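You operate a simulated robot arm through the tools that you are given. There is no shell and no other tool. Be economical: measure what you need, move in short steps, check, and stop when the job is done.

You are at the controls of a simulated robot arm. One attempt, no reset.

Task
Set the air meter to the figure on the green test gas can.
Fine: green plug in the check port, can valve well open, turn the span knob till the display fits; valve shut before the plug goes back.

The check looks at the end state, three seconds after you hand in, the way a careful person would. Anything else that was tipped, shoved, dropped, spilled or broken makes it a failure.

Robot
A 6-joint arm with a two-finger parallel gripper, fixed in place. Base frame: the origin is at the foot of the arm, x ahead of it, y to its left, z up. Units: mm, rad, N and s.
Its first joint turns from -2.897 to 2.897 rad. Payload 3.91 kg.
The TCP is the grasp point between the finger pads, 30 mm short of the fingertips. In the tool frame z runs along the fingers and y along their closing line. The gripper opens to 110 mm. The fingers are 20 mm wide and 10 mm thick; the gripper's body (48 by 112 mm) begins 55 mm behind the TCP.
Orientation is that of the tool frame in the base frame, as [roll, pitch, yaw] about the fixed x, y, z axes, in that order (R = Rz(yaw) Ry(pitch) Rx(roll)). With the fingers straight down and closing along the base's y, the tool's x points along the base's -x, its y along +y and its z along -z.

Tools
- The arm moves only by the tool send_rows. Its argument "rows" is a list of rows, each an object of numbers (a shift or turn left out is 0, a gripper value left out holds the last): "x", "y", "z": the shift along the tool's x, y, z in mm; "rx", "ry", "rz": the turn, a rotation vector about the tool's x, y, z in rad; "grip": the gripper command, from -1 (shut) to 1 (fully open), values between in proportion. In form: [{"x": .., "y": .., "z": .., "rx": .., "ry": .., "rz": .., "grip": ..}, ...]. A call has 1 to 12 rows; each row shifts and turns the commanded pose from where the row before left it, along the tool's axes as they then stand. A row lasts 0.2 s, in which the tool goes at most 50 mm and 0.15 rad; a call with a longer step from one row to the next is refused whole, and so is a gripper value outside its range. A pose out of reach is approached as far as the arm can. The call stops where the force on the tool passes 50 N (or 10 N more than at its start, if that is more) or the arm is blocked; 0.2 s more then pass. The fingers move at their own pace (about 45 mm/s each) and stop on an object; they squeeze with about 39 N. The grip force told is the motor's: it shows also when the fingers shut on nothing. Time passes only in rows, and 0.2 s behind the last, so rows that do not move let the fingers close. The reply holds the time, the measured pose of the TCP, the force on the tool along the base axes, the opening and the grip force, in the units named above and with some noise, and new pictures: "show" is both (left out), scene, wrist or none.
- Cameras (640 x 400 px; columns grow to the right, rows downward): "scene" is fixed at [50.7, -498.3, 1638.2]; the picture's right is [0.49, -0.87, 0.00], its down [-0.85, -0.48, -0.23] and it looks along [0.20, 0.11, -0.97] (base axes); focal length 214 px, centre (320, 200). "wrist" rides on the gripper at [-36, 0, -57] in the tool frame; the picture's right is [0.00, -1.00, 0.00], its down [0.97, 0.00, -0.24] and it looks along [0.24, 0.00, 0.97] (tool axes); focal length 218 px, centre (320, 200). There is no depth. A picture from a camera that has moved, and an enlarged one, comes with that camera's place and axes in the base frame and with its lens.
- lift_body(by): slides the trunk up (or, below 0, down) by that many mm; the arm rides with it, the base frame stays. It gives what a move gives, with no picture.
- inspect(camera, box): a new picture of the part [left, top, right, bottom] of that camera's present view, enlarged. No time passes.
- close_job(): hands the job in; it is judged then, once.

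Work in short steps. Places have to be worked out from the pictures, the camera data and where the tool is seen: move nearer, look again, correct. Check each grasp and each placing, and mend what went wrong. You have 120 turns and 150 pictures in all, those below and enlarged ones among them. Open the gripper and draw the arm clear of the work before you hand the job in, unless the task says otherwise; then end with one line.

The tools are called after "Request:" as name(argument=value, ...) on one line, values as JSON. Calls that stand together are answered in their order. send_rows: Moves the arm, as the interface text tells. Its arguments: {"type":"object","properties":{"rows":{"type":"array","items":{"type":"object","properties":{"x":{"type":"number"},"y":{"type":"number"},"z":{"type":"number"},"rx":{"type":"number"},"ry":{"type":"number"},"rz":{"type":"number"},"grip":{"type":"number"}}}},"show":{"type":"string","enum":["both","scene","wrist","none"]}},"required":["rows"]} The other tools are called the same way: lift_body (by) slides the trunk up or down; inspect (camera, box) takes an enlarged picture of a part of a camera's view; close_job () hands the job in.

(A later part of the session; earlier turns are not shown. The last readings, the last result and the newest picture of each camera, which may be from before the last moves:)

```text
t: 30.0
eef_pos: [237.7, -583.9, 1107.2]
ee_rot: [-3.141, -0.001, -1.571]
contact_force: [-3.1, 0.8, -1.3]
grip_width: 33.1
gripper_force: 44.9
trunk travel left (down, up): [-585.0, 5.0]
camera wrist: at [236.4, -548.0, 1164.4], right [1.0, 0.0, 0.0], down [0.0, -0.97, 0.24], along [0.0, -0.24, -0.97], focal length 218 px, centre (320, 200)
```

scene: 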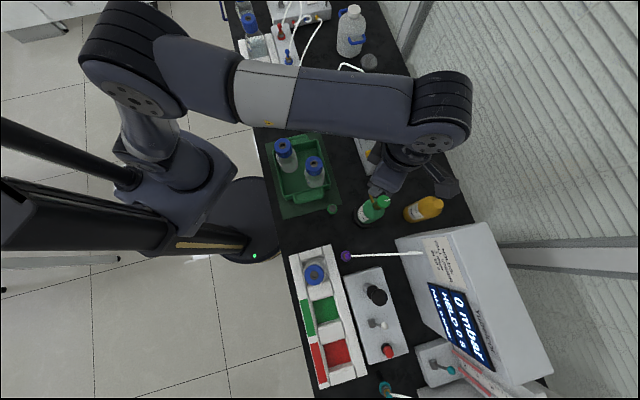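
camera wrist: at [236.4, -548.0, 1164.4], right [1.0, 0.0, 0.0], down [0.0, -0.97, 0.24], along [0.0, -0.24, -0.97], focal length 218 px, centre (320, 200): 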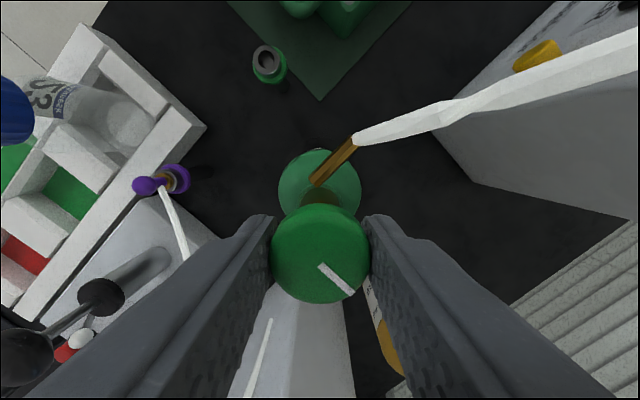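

Good grip on the knob. Turn counter-clockwise (seen from above).

Request:
send_rows(rows=[{"rz": -0.12}, {"rz": -0.12}, {"rz": -0.12}, {"rz": -0.12}, {"rz": -0.12}, {"rz": -0.12}, {}], show="wrist")

Request:
inspect(camera="scene", box=[340, 80, 440, 230])

```text
t: 31.6
eef_pos: [236.8, -583.4, 1107.7]
ee_rot: [3.136, -0.002, -1.401]
contact_force: [-20.4, -5.3, -3.2]
grip_width: 33.1
gripper_force: 44.7
out of reach, approached as far as the arm can: row 2, 3, 4, 5, 6
trunk travel left (down, up): [-585.0, 5.0]
camera wrist: at [230.7, -548.4, 1164.3], right [0.99, 0.17, 0.0], down [0.16, -0.96, 0.24], along [0.04, -0.24, -0.97], focal length 218 px, centre (320, 200)
```

wrist: 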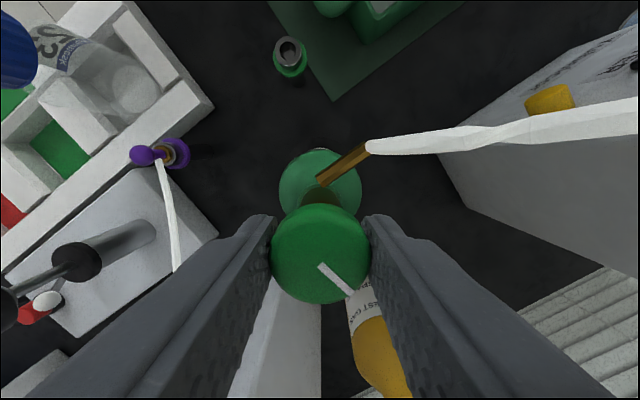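

```text
2.67 times, centred on (390, 155) of scene
camera zoom: at [50.7, -498.3, 1638.2], right [0.49, -0.87, 0.0], down [-0.85, -0.48, -0.23], along [0.2, 0.11, -0.97], focal length 572 px, centre (133, 320)
```

zoom: 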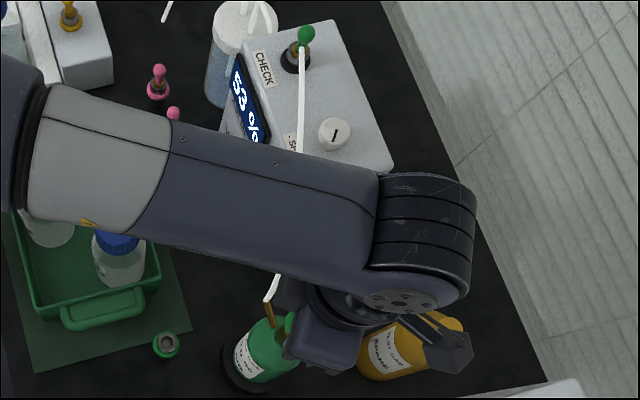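

The display moved to 53 %, so the port and hose work. The wrist hit its turning limit, though, so I'll release, rise, rotate back clockwise, and regrasp for more opening.

Request:
send_rows(rows=[{"grip": 0.1}, {}, {}, {"z": -25}, {"z": -20, "rz": 0.15}, {"rz": 0.15}, {"rz": 0.15}, {"rz": 0.15}, {"rz": 0.15}, {"rz": 0.15}, {"rz": 0.15}, {"rz": 0.15}], show="none")

Request:
send_rows(rows=[{"rz": 0.15}, {"rz": 0.15}, {"rz": 0.12}, {}], show="both")

Request:
inspect(camera="scene", box=[340, 80, 440, 230])

```text
t: 34.2
eef_pos: [239.1, -581.9, 1153.2]
ee_rot: [-3.141, -0.003, -2.603]
contact_force: [0.0, 0.9, 0.3]
grip_width: 60.5
gripper_force: 0.1
trunk travel left (down, up): [-585.0, 5.0]
```

```text
t: 35.2
eef_pos: [239.3, -581.9, 1152.4]
ee_rot: [-3.14, -0.004, -3.019]
contact_force: [-0.1, -0.7, -0.1]
grip_width: 60.1
gripper_force: 0.0
trunk travel left (down, up): [-585.0, 5.0]
camera wrist: at [275.1, -578.4, 1209.3], right [0.12, -0.99, 0.0], down [-0.96, -0.12, 0.24], along [-0.24, -0.03, -0.97], focal length 218 px, centre (320, 200)
```

scene: 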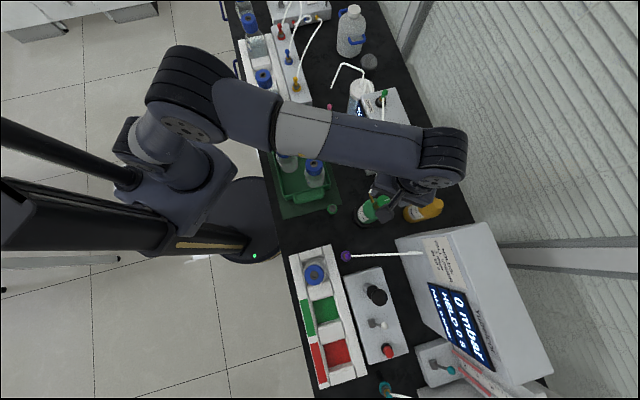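
wrist: 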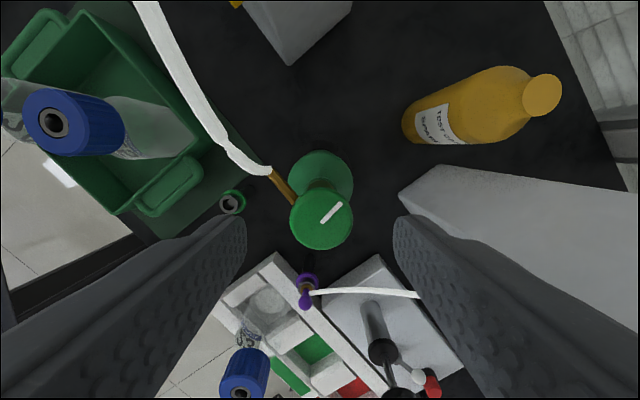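

```text
2.67 times, centred on (390, 155) of scene
camera zoom: at [50.7, -498.3, 1638.2], right [0.49, -0.87, 0.0], down [-0.85, -0.48, -0.23], along [0.2, 0.11, -0.97], focal length 572 px, centre (133, 320)
```

zoom: 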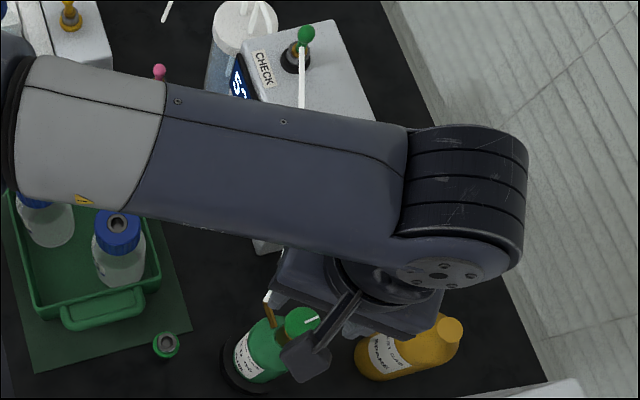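

Request:
inspect(camera="wrist", box=[270, 170, 370, 270])

```text
4.00 times, centred on (320, 220) of wrist
camera zoom: at [275.1, -578.4, 1209.3], right [0.12, -0.99, 0.0], down [-0.96, -0.12, 0.24], along [-0.24, -0.03, -0.97], focal length 873 px, centre (320, 120)
```

zoom: 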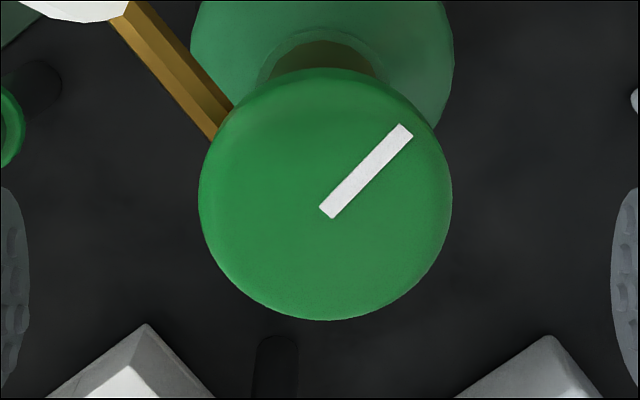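

Pointer is now at about -38° (started at -45°). Regrasp the knob, and turn counter-clockwise ~1.4 rad.

Request:
send_rows(rows=[{"x": 2.7, "y": -0.8, "z": 20}, {"z": 25}, {}, {"grip": -1}, {}, {}, {}], show="none")

Request:
send_rows(rows=[{"rz": -0.13}, {"rz": -0.13}, {"rz": -0.13}, {"rz": -0.13}, {"rz": -0.13}, {"rz": -0.13}, {}], show="wrist")

Request:
inspect(camera="scene", box=[340, 80, 440, 230])

```text
t: 36.8
eef_pos: [236.8, -582.6, 1106.8]
ee_rot: [-3.141, -0.004, -3.021]
contact_force: [-0.2, -1.0, -1.7]
grip_width: 33.4
gripper_force: 45.1
trunk travel left (down, up): [-585.0, 5.0]
```

```text
t: 38.4
eef_pos: [238.3, -582.6, 1107.2]
ee_rot: [3.139, -0.005, -2.239]
contact_force: [0.6, 4.3, -10.3]
grip_width: 33.3
gripper_force: 45.1
trunk travel left (down, up): [-585.0, 5.0]
camera wrist: at [259.4, -555.3, 1163.6], right [0.79, -0.62, 0.0], down [-0.6, -0.76, 0.24], along [-0.15, -0.19, -0.97], focal length 218 px, centre (320, 200)
```

wrist: 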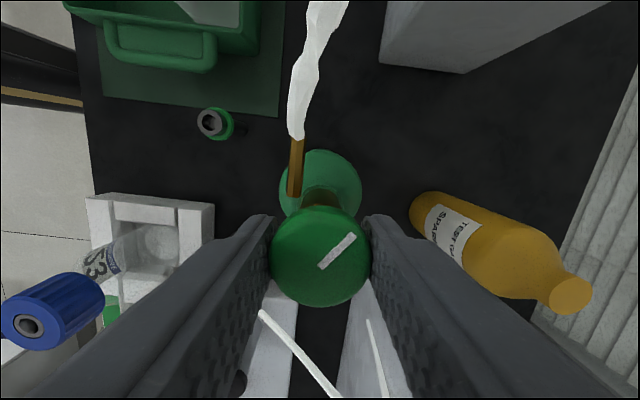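

```text
2.67 times, centred on (390, 155) of scene
camera zoom: at [50.7, -498.3, 1638.2], right [0.49, -0.87, 0.0], down [-0.85, -0.48, -0.23], along [0.2, 0.11, -0.97], focal length 572 px, centre (133, 320)
```

zoom: 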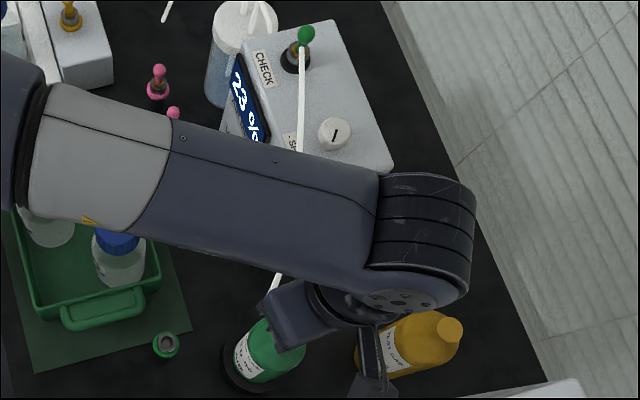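

The reading is now 23 % as it opens further. Keep turning.

Request:
send_rows(rows=[{"rz": -0.13}, {"rz": -0.13}, {"rz": -0.13}, {"rz": -0.13}, {"rz": -0.13}, {}, {}], show="wrist")

Request:
inspect(camera="scene", box=[340, 80, 440, 230])

```text
t: 40.0
eef_pos: [237.2, -583.1, 1107.0]
ee_rot: [3.138, 0.001, -1.59]
contact_force: [-1.6, 8.0, -15.8]
grip_width: 33.2
gripper_force: 44.7
trunk travel left (down, up): [-585.0, 5.0]
camera wrist: at [237.4, -547.5, 1163.7], right [1.0, -0.02, 0.0], down [-0.02, -0.97, 0.24], along [-0.01, -0.24, -0.97], focal length 218 px, centre (320, 200)
```

wrist: 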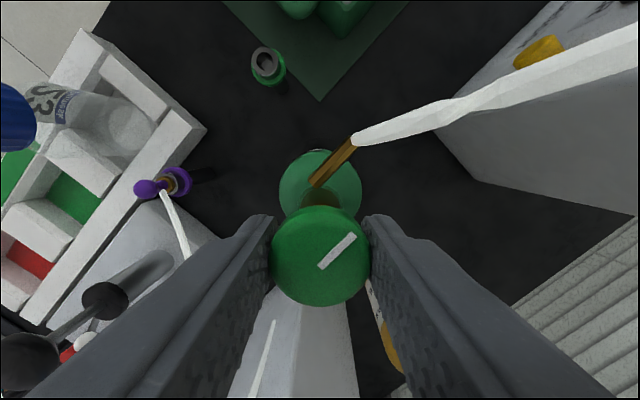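

```text
2.67 times, centred on (390, 155) of scene
camera zoom: at [50.7, -498.3, 1638.2], right [0.49, -0.87, 0.0], down [-0.85, -0.48, -0.23], along [0.2, 0.11, -0.97], focal length 572 px, centre (133, 320)
```

zoom: 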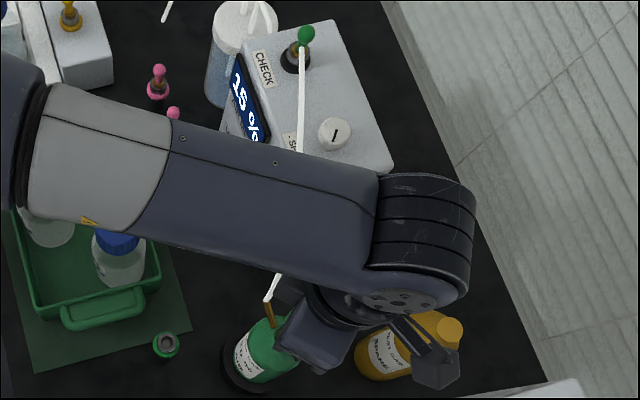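

Reading ~18 %. Open further with another regrasp; I'll release, rise, rotate back, regrasp and turn again.

Request:
send_rows(rows=[{"grip": 0}, {}, {}, {"z": -35}, {"rz": 0.15}, {"rz": 0.15}, {"rz": 0.15}, {"rz": 0.15}, {"rz": 0.15}, {"rz": 0.15}, {"rz": 0.15}, {"rz": 0.15}], show="none")

Request:
send_rows(rows=[{"rz": 0.15}, {"rz": 0.1}, {}], show="wrist")

Request:
inspect(camera="wrist", box=[270, 170, 370, 270])

```text
t: 42.6
eef_pos: [237.6, -583.0, 1141.9]
ee_rot: [-3.139, -0.004, -2.793]
contact_force: [0.2, 0.0, -0.3]
grip_width: 55.1
gripper_force: 0.0
trunk travel left (down, up): [-585.0, 5.0]
```

```text
t: 43.4
eef_pos: [237.7, -582.1, 1141.9]
ee_rot: [-3.139, -0.002, -3.04]
contact_force: [-0.5, 0.3, 0.1]
grip_width: 55.0
gripper_force: 0.1
trunk travel left (down, up): [-585.0, 5.0]
camera wrist: at [272.6, -580.1, 1199.5], right [0.1, -0.99, 0.0], down [-0.96, -0.1, 0.24], along [-0.24, -0.03, -0.97], focal length 218 px, centre (320, 200)
```

wrist: 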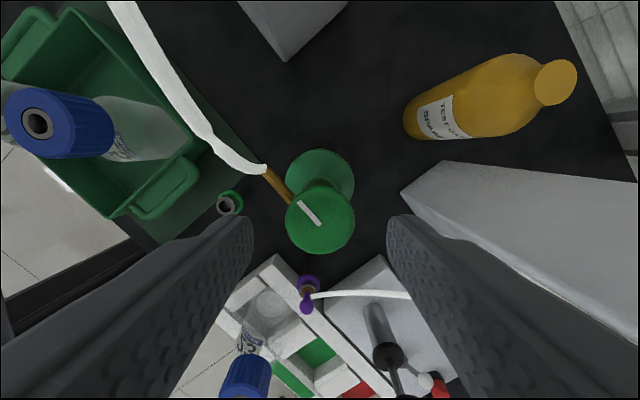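

```text
4.00 times, centred on (320, 220) of wrist
camera zoom: at [272.6, -580.1, 1199.5], right [0.1, -0.99, 0.0], down [-0.96, -0.1, 0.24], along [-0.24, -0.03, -0.97], focal length 873 px, centre (320, 120)
```

zoom: 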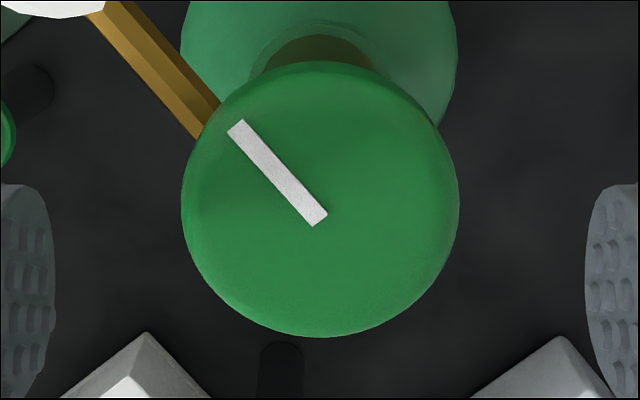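

Regrasp and turn again.

Request:
send_rows(rows=[{"z": 20, "x": 0.5}, {"z": 15}, {}, {"grip": -1}, {}, {}, {}], show="none")

Request:
send_rows(rows=[{"rz": -0.13}, {"rz": -0.13}, {"rz": -0.13}, {"rz": -0.13}, {"rz": -0.13}, {"rz": -0.13}, {"rz": -0.13}, {"rz": -0.13}, {"rz": -0.13}, {"rz": -0.13}, {"rz": -0.13}, {}], show="wrist")

Request:
inspect(camera="scene", box=[340, 80, 440, 230])

```text
t: 45.0
eef_pos: [236.4, -583.0, 1107.3]
ee_rot: [-3.14, -0.004, -3.038]
contact_force: [0.4, -1.1, -1.5]
grip_width: 33.3
gripper_force: 45.0
trunk travel left (down, up): [-585.0, 5.0]
```

```text
t: 47.6
eef_pos: [236.9, -583.6, 1107.8]
ee_rot: [3.138, -0.002, -1.606]
contact_force: [7.2, -4.9, 7.3]
grip_width: 33.6
gripper_force: 45.3
trunk travel left (down, up): [-585.0, 5.0]
camera wrist: at [238.0, -548.0, 1164.4], right [1.0, -0.04, 0.0], down [-0.03, -0.97, 0.24], along [-0.01, -0.24, -0.97], focal length 218 px, centre (320, 200)
```

wrist: 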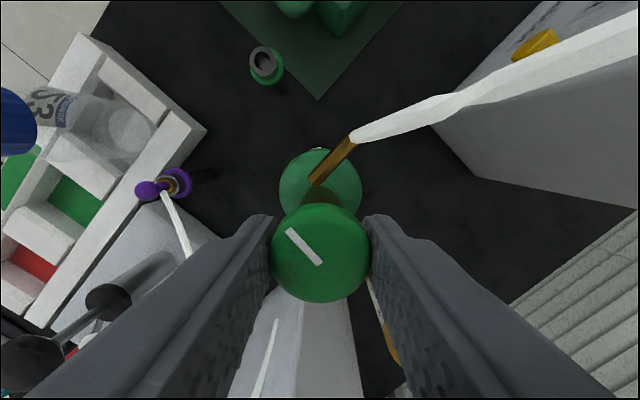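

```text
2.67 times, centred on (390, 155) of scene
camera zoom: at [50.7, -498.3, 1638.2], right [0.49, -0.87, 0.0], down [-0.85, -0.48, -0.23], along [0.2, 0.11, -0.97], focal length 572 px, centre (133, 320)
```

zoom: 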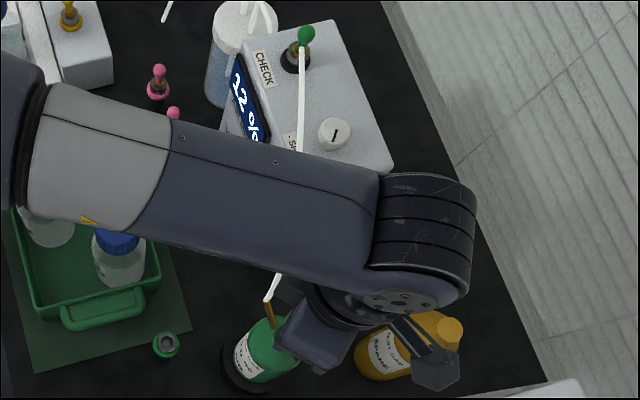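

Request:
inspect(camera="scene", box=[355, 95, 385, 140])

Request:
send_rows(rows=[{}, {}, {}, {}, {}, {}, {}, {}], show="none")

Request:
inspect(camera="scene", box=[355, 95, 385, 140])

```text
8.89 times, centred on (370, 118) of scene
camera zoom: at [50.7, -498.3, 1638.2], right [0.49, -0.87, 0.0], down [-0.85, -0.48, -0.23], along [0.2, 0.11, -0.97], focal length 1906 px, centre (-124, 933)
```

zoom: 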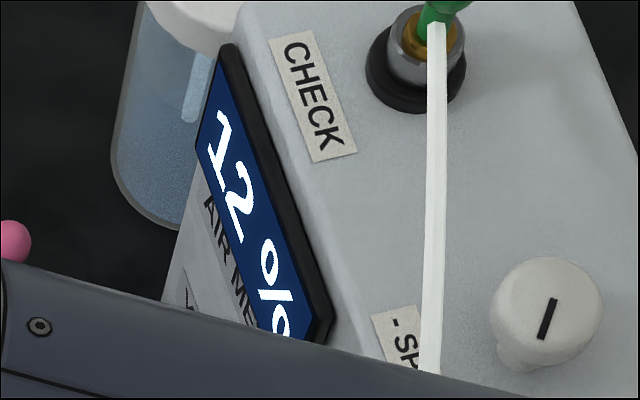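

```text
t: 49.4
eef_pos: [238.2, -582.2, 1108.3]
ee_rot: [3.139, -0.003, -1.606]
contact_force: [8.6, -7.3, 12.5]
grip_width: 33.6
gripper_force: 45.3
trunk travel left (down, up): [-585.0, 5.0]
```

```text
8.89 times, centred on (370, 118) of scene
camera zoom: at [50.7, -498.3, 1638.2], right [0.49, -0.87, 0.0], down [-0.85, -0.48, -0.23], along [0.2, 0.11, -0.97], focal length 1906 px, centre (-124, 933)
```

zoom: 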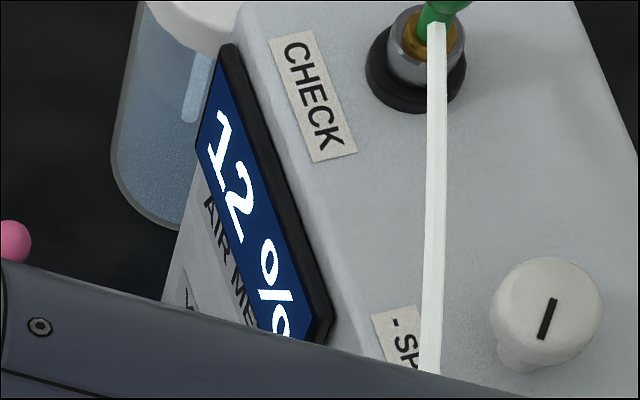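

Stable at 12 % after ~165° of opening. One more turn to make sure it is well open and the reading no longer depends on the valve.

Request:
send_rows(rows=[{"grip": 0}, {}, {}, {"z": -35}, {"rz": 0.15}, {"rz": 0.15}, {"rz": 0.15}, {"rz": 0.15}, {"rz": 0.15}, {"rz": 0.15}, {"rz": 0.15}, {"rz": 0.15}], show="none")

Request:
send_rows(rows=[{"rz": 0.15}, {"rz": 0.1}, {"z": 20}, {"z": 15}, {}, {"grip": -1}, {}, {}, {}], show="wrist")

Request:
send_rows(rows=[{"rz": -0.13}, {"rz": -0.13}, {"rz": -0.13}, {"rz": -0.13}, {"rz": -0.13}, {"rz": -0.13}, {}], show="wrist")

Request:
inspect(camera="scene", box=[340, 80, 440, 230])

```text
t: 52.0
eef_pos: [237.1, -583.7, 1141.1]
ee_rot: [-3.141, -0.002, -2.81]
contact_force: [-1.7, 0.6, -0.9]
grip_width: 54.9
gripper_force: 0.0
trunk travel left (down, up): [-585.0, 5.0]
```

```text
t: 54.0
eef_pos: [237.3, -582.8, 1108.0]
ee_rot: [-3.139, -0.004, -3.057]
contact_force: [-0.2, 0.4, -1.6]
grip_width: 33.8
gripper_force: 44.8
trunk travel left (down, up): [-585.0, 5.0]
camera wrist: at [272.3, -580.8, 1164.2], right [0.08, -1.0, 0.0], down [-0.97, -0.08, 0.24], along [-0.24, -0.02, -0.97], focal length 218 px, centre (320, 200)
```

wrist: 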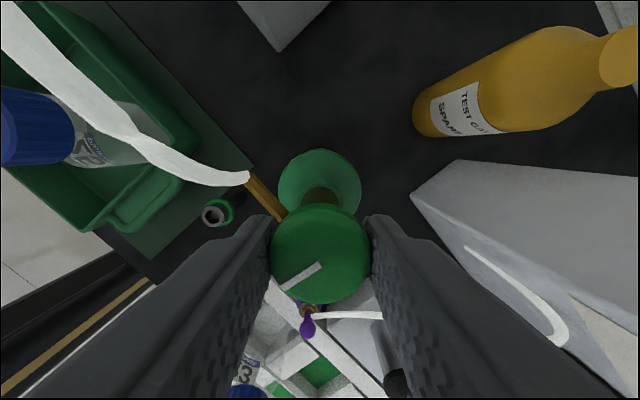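

```text
t: 55.6
eef_pos: [236.5, -583.4, 1107.4]
ee_rot: [3.141, -0.003, -2.276]
contact_force: [1.8, -4.3, 0.4]
grip_width: 33.1
gripper_force: 45.0
trunk travel left (down, up): [-585.0, 5.0]
camera wrist: at [259.9, -556.6, 1164.1], right [0.76, -0.65, 0.0], down [-0.63, -0.74, 0.24], along [-0.16, -0.19, -0.97], focal length 218 px, centre (320, 200)
```

wrist: 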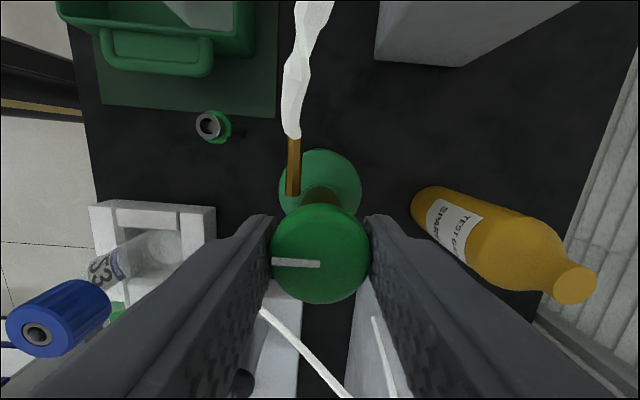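

```text
2.67 times, centred on (390, 155) of scene
camera zoom: at [50.7, -498.3, 1638.2], right [0.49, -0.87, 0.0], down [-0.85, -0.48, -0.23], along [0.2, 0.11, -0.97], focal length 572 px, centre (133, 320)
```

zoom: 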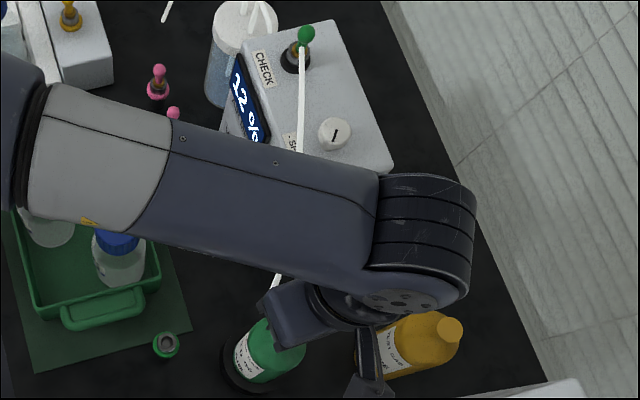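

The pointer lagged the fingers this time: the valve is at its open stop, and the reading holds at 12 %. Release, rise, and head over to the SPAN knob at about (455, -522, ~1078).

Request:
send_rows(rows=[{"grip": 0}, {}, {}, {"z": -40}, {"z": -45}, {"rz": 0.15}, {"rz": 0.15}, {"rz": 0.15}, {"rz": 0.15}, {"rz": 0.15}, {"rz": 0.15}, {"rz": 0.15}], show="wrist")

Request:
send_rows(rows=[{"rz": 0.15}, {"rz": 0.15}, {"rz": 0.05}, {}], show="wrist")

```text
t: 58.2
eef_pos: [236.8, -584.3, 1192.2]
ee_rot: [-3.138, -0.002, 2.953]
contact_force: [0.3, -1.1, 0.3]
grip_width: 55.2
gripper_force: 0.1
trunk travel left (down, up): [-585.0, 5.0]
camera wrist: at [271.6, -590.4, 1249.5], right [-0.19, -0.98, 0.0], down [-0.95, 0.18, 0.24], along [-0.24, 0.04, -0.97], focal length 218 px, centre (320, 200)
```

wrist: 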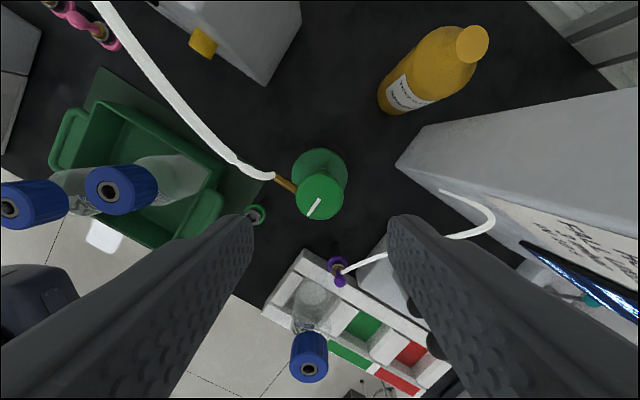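

```text
t: 59.2
eef_pos: [236.4, -583.1, 1191.1]
ee_rot: [-3.138, -0.003, 2.607]
contact_force: [1.0, 0.1, -0.3]
grip_width: 55.1
gripper_force: 0.0
trunk travel left (down, up): [-585.0, 5.0]
camera wrist: at [267.3, -601.9, 1249.1], right [-0.51, -0.86, 0.0], down [-0.83, 0.5, 0.24], along [-0.21, 0.12, -0.97], focal length 218 px, centre (320, 200)
```

wrist: 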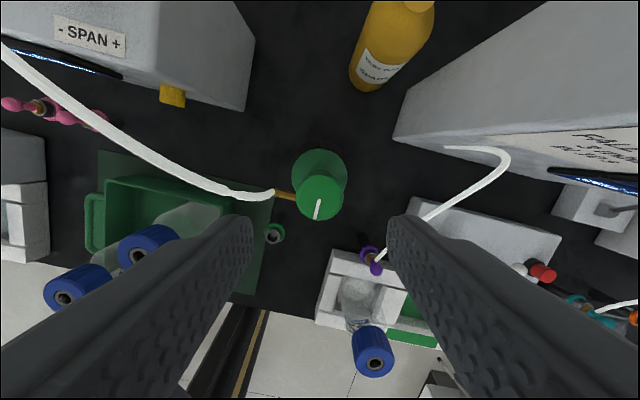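

"- SPAN +" with + on the right seen from the front, so I need counter-clockwise to lower the reading. Move above the SPAN knob.

Request:
send_rows(rows=[{"x": -31.4, "y": 32.8}, {"x": -31.4, "y": 32.8}, {"x": -31.4, "y": 32.8}, {"x": -31.4, "y": 32.8}, {"x": -25, "y": 27, "z": 10, "grip": -0.1}, {}])

```text
t: 60.6
eef_pos: [447.3, -523.0, 1181.6]
ee_rot: [-3.139, -0.002, 2.606]
contact_force: [-0.3, -0.1, -0.3]
grip_width: 49.6
gripper_force: 0.1
trunk travel left (down, up): [-585.0, 5.0]
camera wrist: at [478.6, -542.4, 1238.6], right [-0.51, -0.86, 0.0], down [-0.83, 0.5, 0.24], along [-0.21, 0.12, -0.97], focal length 218 px, centre (320, 200)
```

scene: 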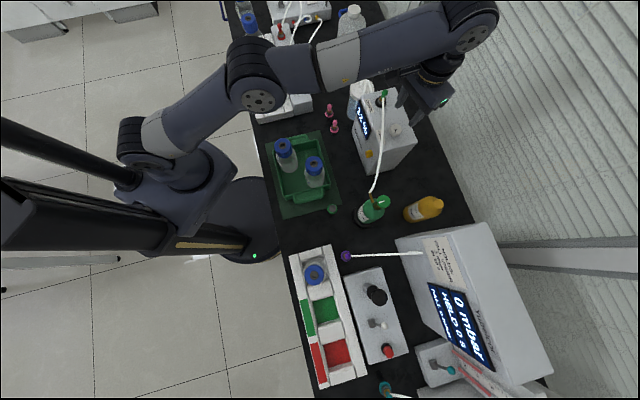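
wrist: 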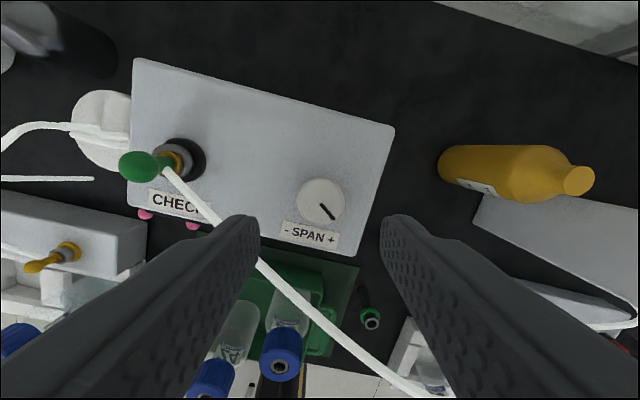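

Request:
inspect(camera="wrist", box=[270, 160, 370, 250])

Request:
inspect(camera="scene", box=[355, 75, 415, 140])

```text
4.44 times, centred on (320, 205) of wrist
camera zoom: at [478.6, -542.4, 1238.6], right [-0.51, -0.86, 0.0], down [-0.83, 0.5, 0.24], along [-0.21, 0.12, -0.97], focal length 970 px, centre (320, 178)
```

zoom: 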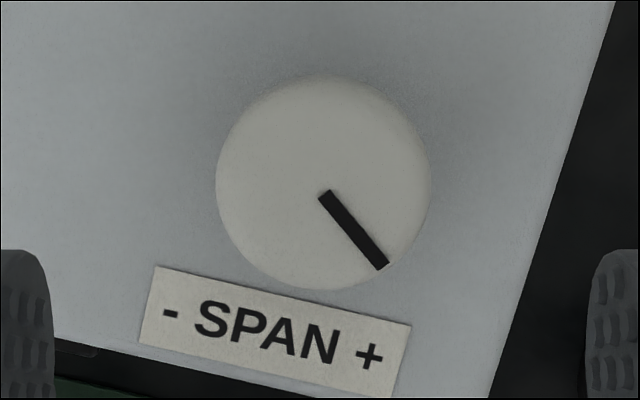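

```text
6.15 times, centred on (385, 108) of scene
camera zoom: at [50.7, -498.3, 1638.2], right [0.49, -0.87, 0.0], down [-0.85, -0.48, -0.23], along [0.2, 0.11, -0.97], focal length 1320 px, centre (-80, 769)
```

zoom: 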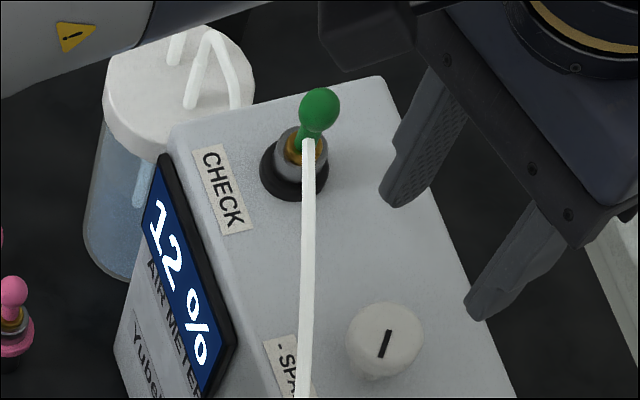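

Knob centre is about (444.5, -523). Descend partway and recheck.

Request:
send_rows(rows=[{"x": 3, "y": -0.7, "z": 25}, {"z": 30}, {}], show="wrist")

Request:
inspect(camera="scene", box=[355, 75, 415, 140])

```text
t: 61.4
eef_pos: [444.2, -522.7, 1127.0]
ee_rot: [-3.137, -0.002, 2.606]
contact_force: [-0.1, 0.2, 0.2]
grip_width: 49.4
gripper_force: 0.1
trunk travel left (down, up): [-585.0, 5.0]
camera wrist: at [474.6, -542.3, 1183.6], right [-0.51, -0.86, 0.0], down [-0.83, 0.5, 0.24], along [-0.21, 0.12, -0.97], focal length 218 px, centre (320, 200)
```

wrist: 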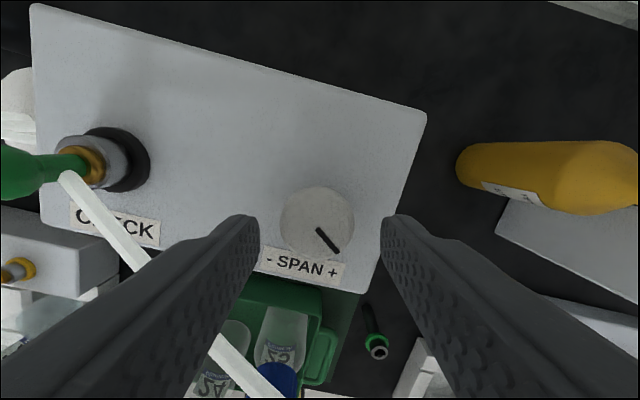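

```text
6.15 times, centred on (385, 108) of scene
camera zoom: at [50.7, -498.3, 1638.2], right [0.49, -0.87, 0.0], down [-0.85, -0.48, -0.23], along [0.2, 0.11, -0.97], focal length 1320 px, centre (-80, 769)
```

zoom: 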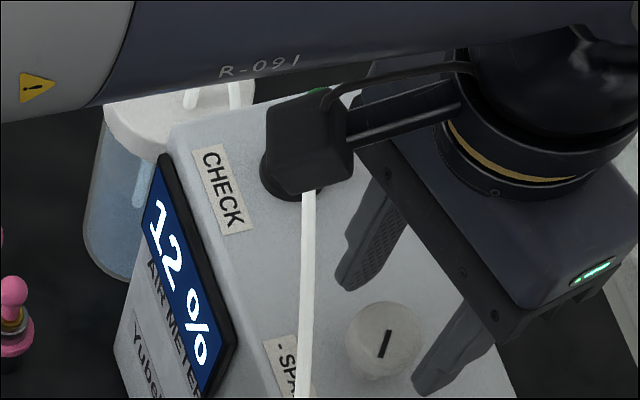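

Knob centre (444.6, -523.2, top ≈1084). Lower 27 mm and close on it.

Request:
send_rows(rows=[{"x": -0.5, "y": 1, "z": 15}, {"z": 12}, {}, {"grip": -1}, {}, {}, {}], show="wrist")

Request:
inspect(camera="scene", box=[355, 75, 415, 140])

```text
t: 63.0
eef_pos: [445.1, -522.5, 1101.6]
ee_rot: [-3.138, -0.001, 2.607]
contact_force: [-0.8, 1.0, -2.1]
grip_width: 33.6
gripper_force: 44.7
trunk travel left (down, up): [-585.0, 5.0]
camera wrist: at [475.4, -541.4, 1156.4], right [-0.51, -0.86, 0.0], down [-0.83, 0.5, 0.24], along [-0.21, 0.12, -0.97], focal length 218 px, centre (320, 200)
```

wrist: 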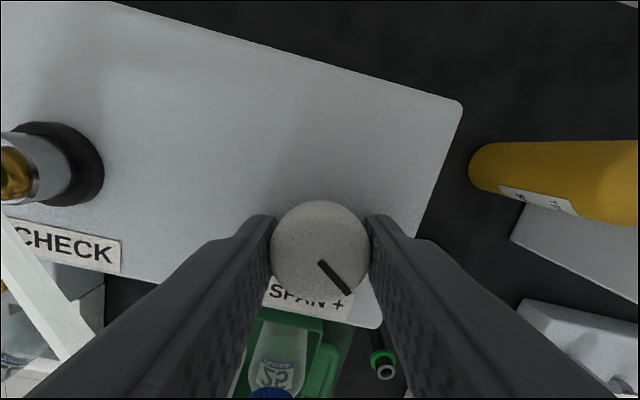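

```text
6.15 times, centred on (385, 108) of scene
camera zoom: at [50.7, -498.3, 1638.2], right [0.49, -0.87, 0.0], down [-0.85, -0.48, -0.23], along [0.2, 0.11, -0.97], focal length 1320 px, centre (-80, 769)
```

zoom: 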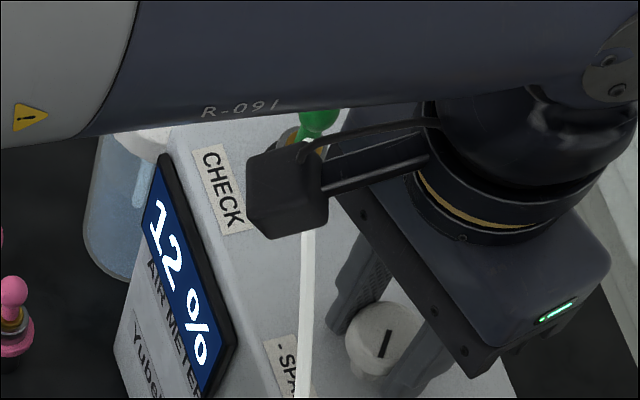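

Gripped the SPAN knob with almost no force. Try a small counter-clockwise turn and read the display.

Request:
send_rows(rows=[{"rz": -0.1}, {"rz": -0.1}, {}, {}], show="none")

Request:
inspect(camera="scene", box=[355, 75, 415, 140])

```text
t: 64.0
eef_pos: [445.6, -523.0, 1099.9]
ee_rot: [-3.137, -0.004, 2.806]
contact_force: [-1.9, 0.0, -4.9]
grip_width: 33.4
gripper_force: 44.9
trunk travel left (down, up): [-585.0, 5.0]
```

```text
6.15 times, centred on (385, 108) of scene
camera zoom: at [50.7, -498.3, 1638.2], right [0.49, -0.87, 0.0], down [-0.85, -0.48, -0.23], along [0.2, 0.11, -0.97], focal length 1320 px, centre (-80, 769)
```

zoom: 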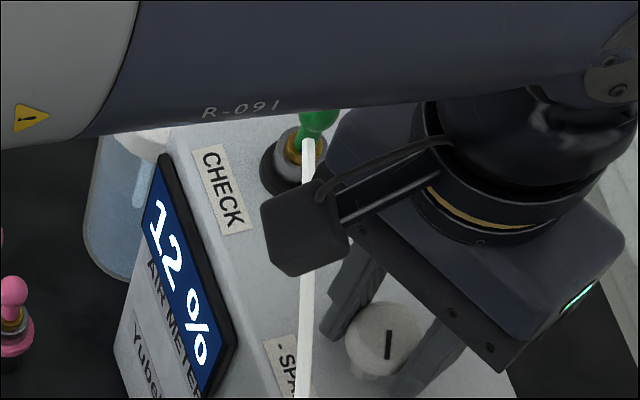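

Request:
send_rows(rows=[{"rz": -0.1}, {"rz": -0.1}, {"rz": -0.1}, {}, {}], show="none")

Request:
inspect(camera="scene", box=[355, 75, 415, 140])

```text
t: 65.2
eef_pos: [444.6, -523.4, 1100.5]
ee_rot: [-3.14, -0.003, 3.107]
contact_force: [-0.5, -1.3, -4.9]
grip_width: 33.3
gripper_force: 45.0
trunk travel left (down, up): [-585.0, 5.0]
```

```text
6.15 times, centred on (385, 108) of scene
camera zoom: at [50.7, -498.3, 1638.2], right [0.49, -0.87, 0.0], down [-0.85, -0.48, -0.23], along [0.2, 0.11, -0.97], focal length 1320 px, centre (-80, 769)
```

zoom: 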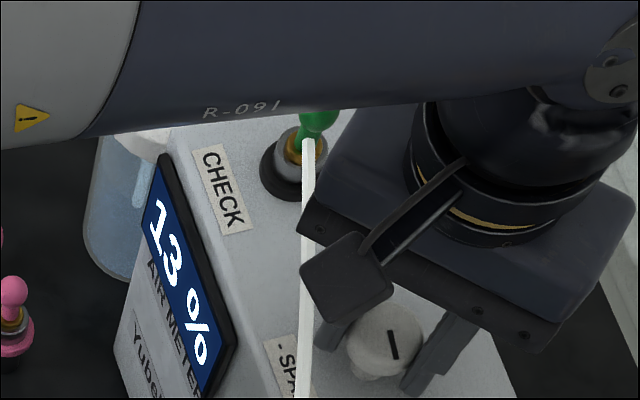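

Counter-clockwise raises it (13 %), so turn clockwise.

Request:
send_rows(rows=[{"rz": 0.13}, {"rz": 0.13}, {"rz": 0.13}, {"rz": 0.13}, {"rz": 0.13}, {"rz": 0.13}, {"rz": 0.13}, {"rz": 0.13}, {}, {}], show="none")

Request:
inspect(camera="scene", box=[355, 75, 415, 140])

```text
t: 67.4
eef_pos: [445.4, -523.1, 1100.0]
ee_rot: [-3.138, 0.0, 2.067]
contact_force: [0.9, 3.7, -2.7]
grip_width: 33.4
gripper_force: 45.1
trunk travel left (down, up): [-585.0, 5.0]
```

```text
6.15 times, centred on (385, 108) of scene
camera zoom: at [50.7, -498.3, 1638.2], right [0.49, -0.87, 0.0], down [-0.85, -0.48, -0.23], along [0.2, 0.11, -0.97], focal length 1320 px, centre (-80, 769)
```

zoom: 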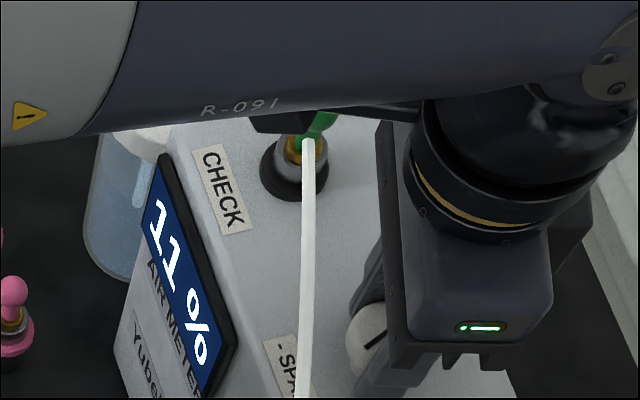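

Request:
send_rows(rows=[{"rz": 0.1}, {"rz": 0.1}, {}, {}], show="none")

Request:
inspect(camera="scene", box=[355, 75, 415, 140])

Request:
send_rows(rows=[{"rz": 0.1}, {"rz": 0.1}, {}, {}], show="none")

Request:
inspect(camera="scene", box=[355, 75, 415, 140])

```text
t: 68.4
eef_pos: [445.4, -523.2, 1100.4]
ee_rot: [-3.137, 0.003, 1.866]
contact_force: [2.0, 4.1, -3.5]
grip_width: 33.6
gripper_force: 44.6
trunk travel left (down, up): [-585.0, 5.0]
```

```text
6.15 times, centred on (385, 108) of scene
camera zoom: at [50.7, -498.3, 1638.2], right [0.49, -0.87, 0.0], down [-0.85, -0.48, -0.23], along [0.2, 0.11, -0.97], focal length 1320 px, centre (-80, 769)
```

zoom: 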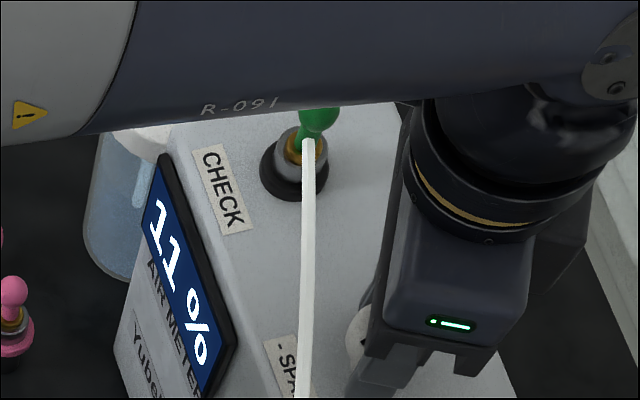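

```text
t: 69.4
eef_pos: [445.4, -522.5, 1098.5]
ee_rot: [-3.139, 0.002, 1.666]
contact_force: [5.4, 5.9, -3.3]
grip_width: 33.3
gripper_force: 45.3
trunk travel left (down, up): [-585.0, 5.0]
```

```text
6.15 times, centred on (385, 108) of scene
camera zoom: at [50.7, -498.3, 1638.2], right [0.49, -0.87, 0.0], down [-0.85, -0.48, -0.23], along [0.2, 0.11, -0.97], focal length 1320 px, centre (-80, 769)
```

zoom: 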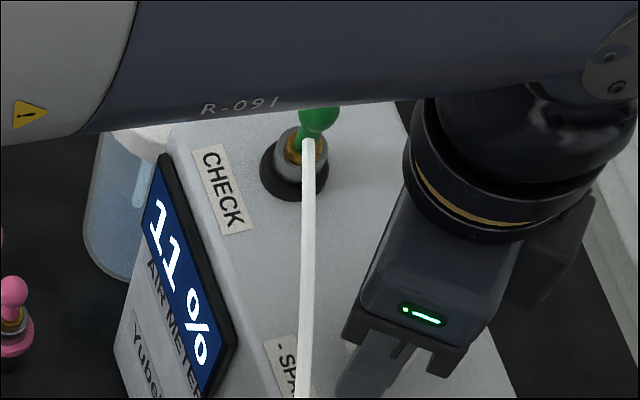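

Request:
send_rows(rows=[{"rz": 0.1}, {"rz": 0.1}, {}, {}], show="wrist")

Request:
inspect(camera="scene", box=[355, 75, 415, 140])

```text
t: 70.4
eef_pos: [445.2, -520.4, 1099.3]
ee_rot: [-3.139, 0.003, 1.467]
contact_force: [7.1, 7.4, -3.7]
grip_width: 33.2
gripper_force: 44.7
trunk travel left (down, up): [-585.0, 5.0]
camera wrist: at [441.7, -558.4, 1156.6], right [-0.99, 0.1, 0.0], down [0.1, 0.97, 0.24], along [0.02, 0.24, -0.97], focal length 218 px, centre (320, 200)
```

wrist: 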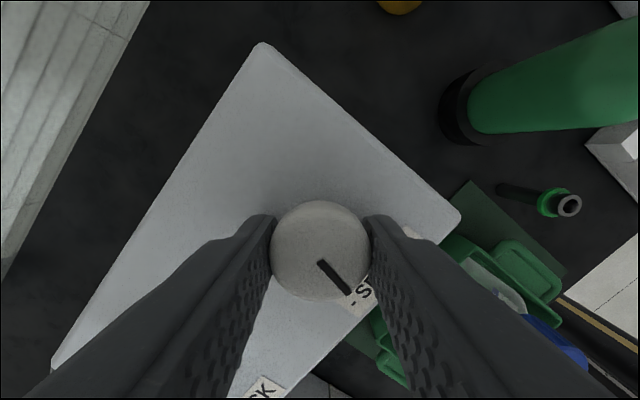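

```text
6.15 times, centred on (385, 108) of scene
camera zoom: at [50.7, -498.3, 1638.2], right [0.49, -0.87, 0.0], down [-0.85, -0.48, -0.23], along [0.2, 0.11, -0.97], focal length 1320 px, centre (-80, 769)
```

zoom: 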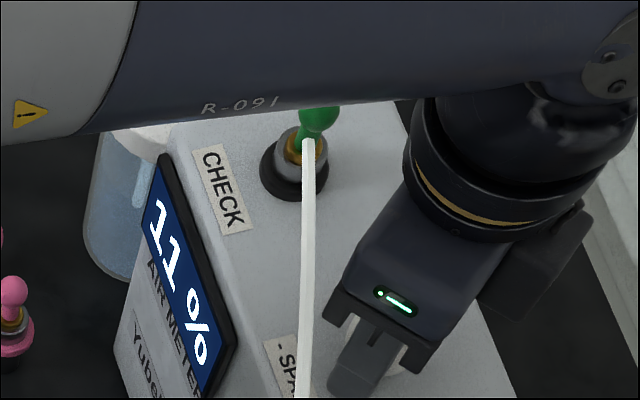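

Request:
send_rows(rows=[{"rz": 0.1}, {"rz": 0.1}, {}, {}], show="none")

Request:
inspect(camera="scene", box=[355, 75, 415, 140])

Request:
send_rows(rows=[{"rz": 0.1}, {"rz": 0.1}, {}, {}], show="none")

Request:
inspect(camera="scene", box=[355, 75, 415, 140])

```text
t: 71.4
eef_pos: [445.4, -521.7, 1100.7]
ee_rot: [-3.139, 0.002, 1.267]
contact_force: [7.3, 6.8, -2.8]
grip_width: 33.3
gripper_force: 44.6
trunk travel left (down, up): [-585.0, 5.0]
```

```text
6.15 times, centred on (385, 108) of scene
camera zoom: at [50.7, -498.3, 1638.2], right [0.49, -0.87, 0.0], down [-0.85, -0.48, -0.23], along [0.2, 0.11, -0.97], focal length 1320 px, centre (-80, 769)
```

zoom: 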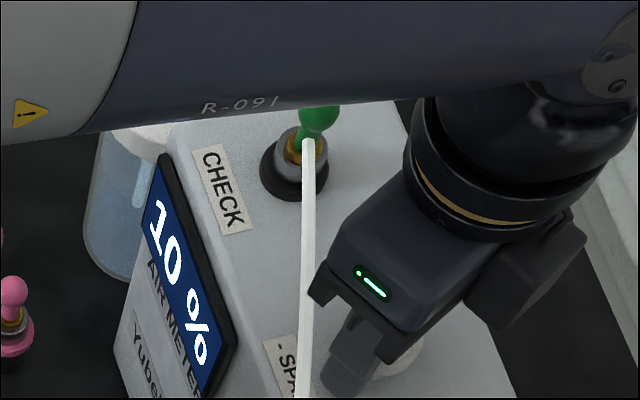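

```text
t: 72.4
eef_pos: [446.8, -522.2, 1099.0]
ee_rot: [-3.14, 0.005, 1.067]
contact_force: [10.4, 3.9, -2.2]
grip_width: 33.4
gripper_force: 44.8
trunk travel left (down, up): [-585.0, 5.0]
```

```text
6.15 times, centred on (385, 108) of scene
camera zoom: at [50.7, -498.3, 1638.2], right [0.49, -0.87, 0.0], down [-0.85, -0.48, -0.23], along [0.2, 0.11, -0.97], focal length 1320 px, centre (-80, 769)
```

zoom: 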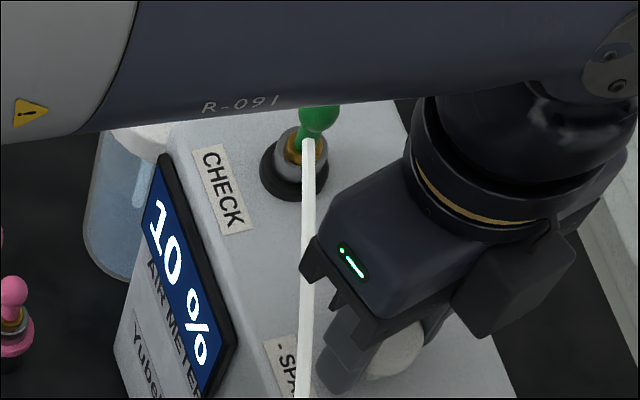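

The display went to 10 % near yaw 1.37; one small extra turn puts it mid-band. Then release and back off.

Request:
send_rows(rows=[{"rz": 0.08}, {}, {}, {"grip": -0.1}, {}, {}, {"z": -20}, {"z": -30}, {}], show="wrist")

Request:
inspect(camera="scene", box=[355, 75, 415, 140])

```text
t: 74.4
eef_pos: [445.7, -521.9, 1149.3]
ee_rot: [-3.14, 0.003, 0.987]
contact_force: [-0.5, 0.1, 1.2]
grip_width: 49.5
gripper_force: 0.0
trunk travel left (down, up): [-585.0, 5.0]
camera wrist: at [424.9, -552.3, 1206.8], right [-0.83, 0.55, 0.0], down [0.54, 0.81, 0.24], along [0.13, 0.2, -0.97], focal length 218 px, centre (320, 200)
```

wrist: 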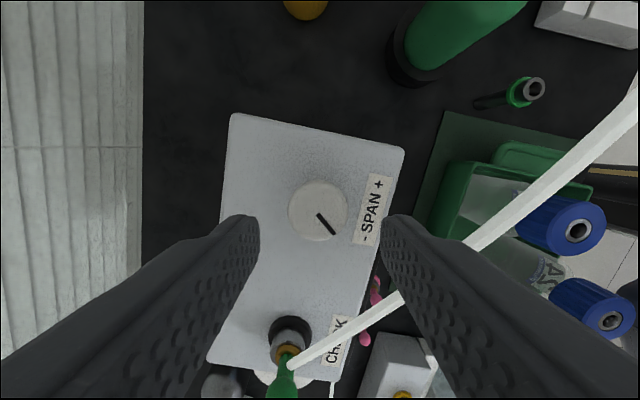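

```text
6.15 times, centred on (385, 108) of scene
camera zoom: at [50.7, -498.3, 1638.2], right [0.49, -0.87, 0.0], down [-0.85, -0.48, -0.23], along [0.2, 0.11, -0.97], focal length 1320 px, centre (-80, 769)
```

zoom: 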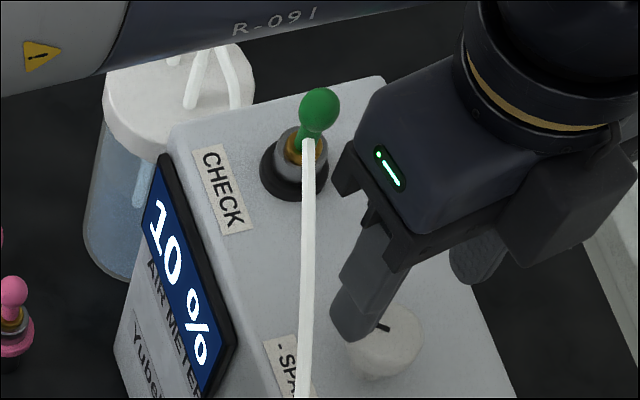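

10 % holds. Now I'll close the valve: back toward the can, rotating the wrist counter-clockwise first so there's a full clockwise stroke.

Request:
send_rows(rows=[{"x": -26, "y": -25, "z": -15}, {"x": -26, "y": -25, "z": -15}, {"x": -26, "y": -25, "z": -15}, {"rz": -0.15}, {"rz": -0.15}, {"rz": -0.15}, {"rz": -0.15}, {"rz": -0.15}, {"rz": -0.15}, {"rz": -0.15}, {"rz": -0.15}, {"rz": -0.15}], show="none")

Request:
send_rows(rows=[{"rz": -0.15}, {"rz": -0.15}, {"rz": -0.15}, {"rz": -0.15}, {"rz": -0.15}, {"rz": -0.15}, {"rz": -0.15}, {"rz": -0.15}, {"rz": -0.15}, {"rz": -0.15}, {"rz": -0.15}, {"rz": -0.15}], show="none")

Request:
send_rows(rows=[{"rz": -0.15}, {"rz": -0.15}, {"rz": -0.15}, {"rz": -0.1}, {}], show="wrist")

```text
t: 77.0
eef_pos: [339.6, -545.8, 1195.3]
ee_rot: [-3.14, 0.0, 2.339]
contact_force: [0.0, 0.4, -0.6]
grip_width: 49.6
gripper_force: 0.0
trunk travel left (down, up): [-585.0, 5.0]
```

```text
t: 79.6
eef_pos: [339.1, -546.5, 1195.9]
ee_rot: [3.139, -0.004, -2.146]
contact_force: [-0.9, 0.1, 0.9]
grip_width: 49.4
gripper_force: 0.1
trunk travel left (down, up): [-585.0, 5.0]
```

```text
t: 80.8
eef_pos: [338.6, -544.9, 1194.8]
ee_rot: [3.137, -0.001, -1.598]
contact_force: [-0.6, -0.6, 0.3]
grip_width: 49.5
gripper_force: 0.0
trunk travel left (down, up): [-585.0, 5.0]
camera wrist: at [339.9, -510.4, 1251.9], right [1.0, -0.03, 0.0], down [-0.03, -0.97, 0.24], along [-0.01, -0.24, -0.97], focal length 218 px, centre (320, 200)
```

wrist: 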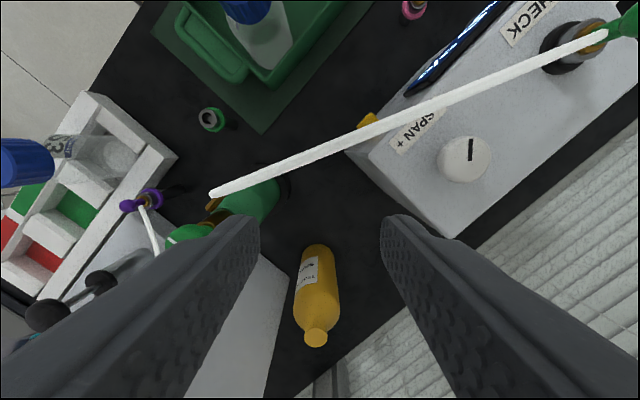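

Request:
send_rows(rows=[{"x": 13.5, "y": 34, "grip": 0}, {"x": 13.5, "y": 34}, {"x": 13.5, "y": 33.3}, {"z": 28}, {"z": 26}, {}], show="wrist")

```text
t: 82.2
eef_pos: [235.9, -584.0, 1141.3]
ee_rot: [3.138, -0.004, -1.6]
contact_force: [0.3, 0.3, 0.8]
grip_width: 54.9
gripper_force: 0.0
trunk travel left (down, up): [-585.0, 5.0]
camera wrist: at [236.9, -548.2, 1198.3], right [1.0, -0.03, 0.0], down [-0.03, -0.97, 0.24], along [-0.01, -0.24, -0.97], focal length 218 px, centre (320, 200)
```

wrist: 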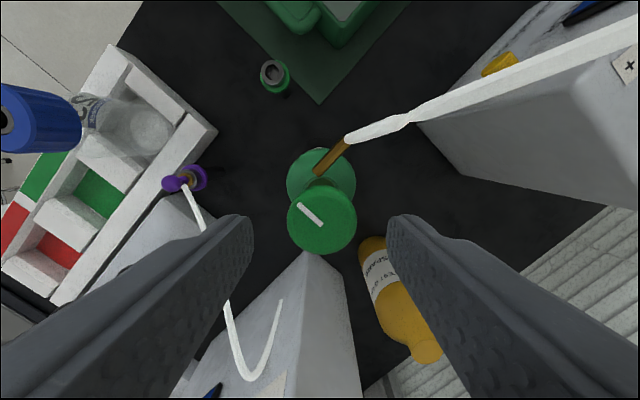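

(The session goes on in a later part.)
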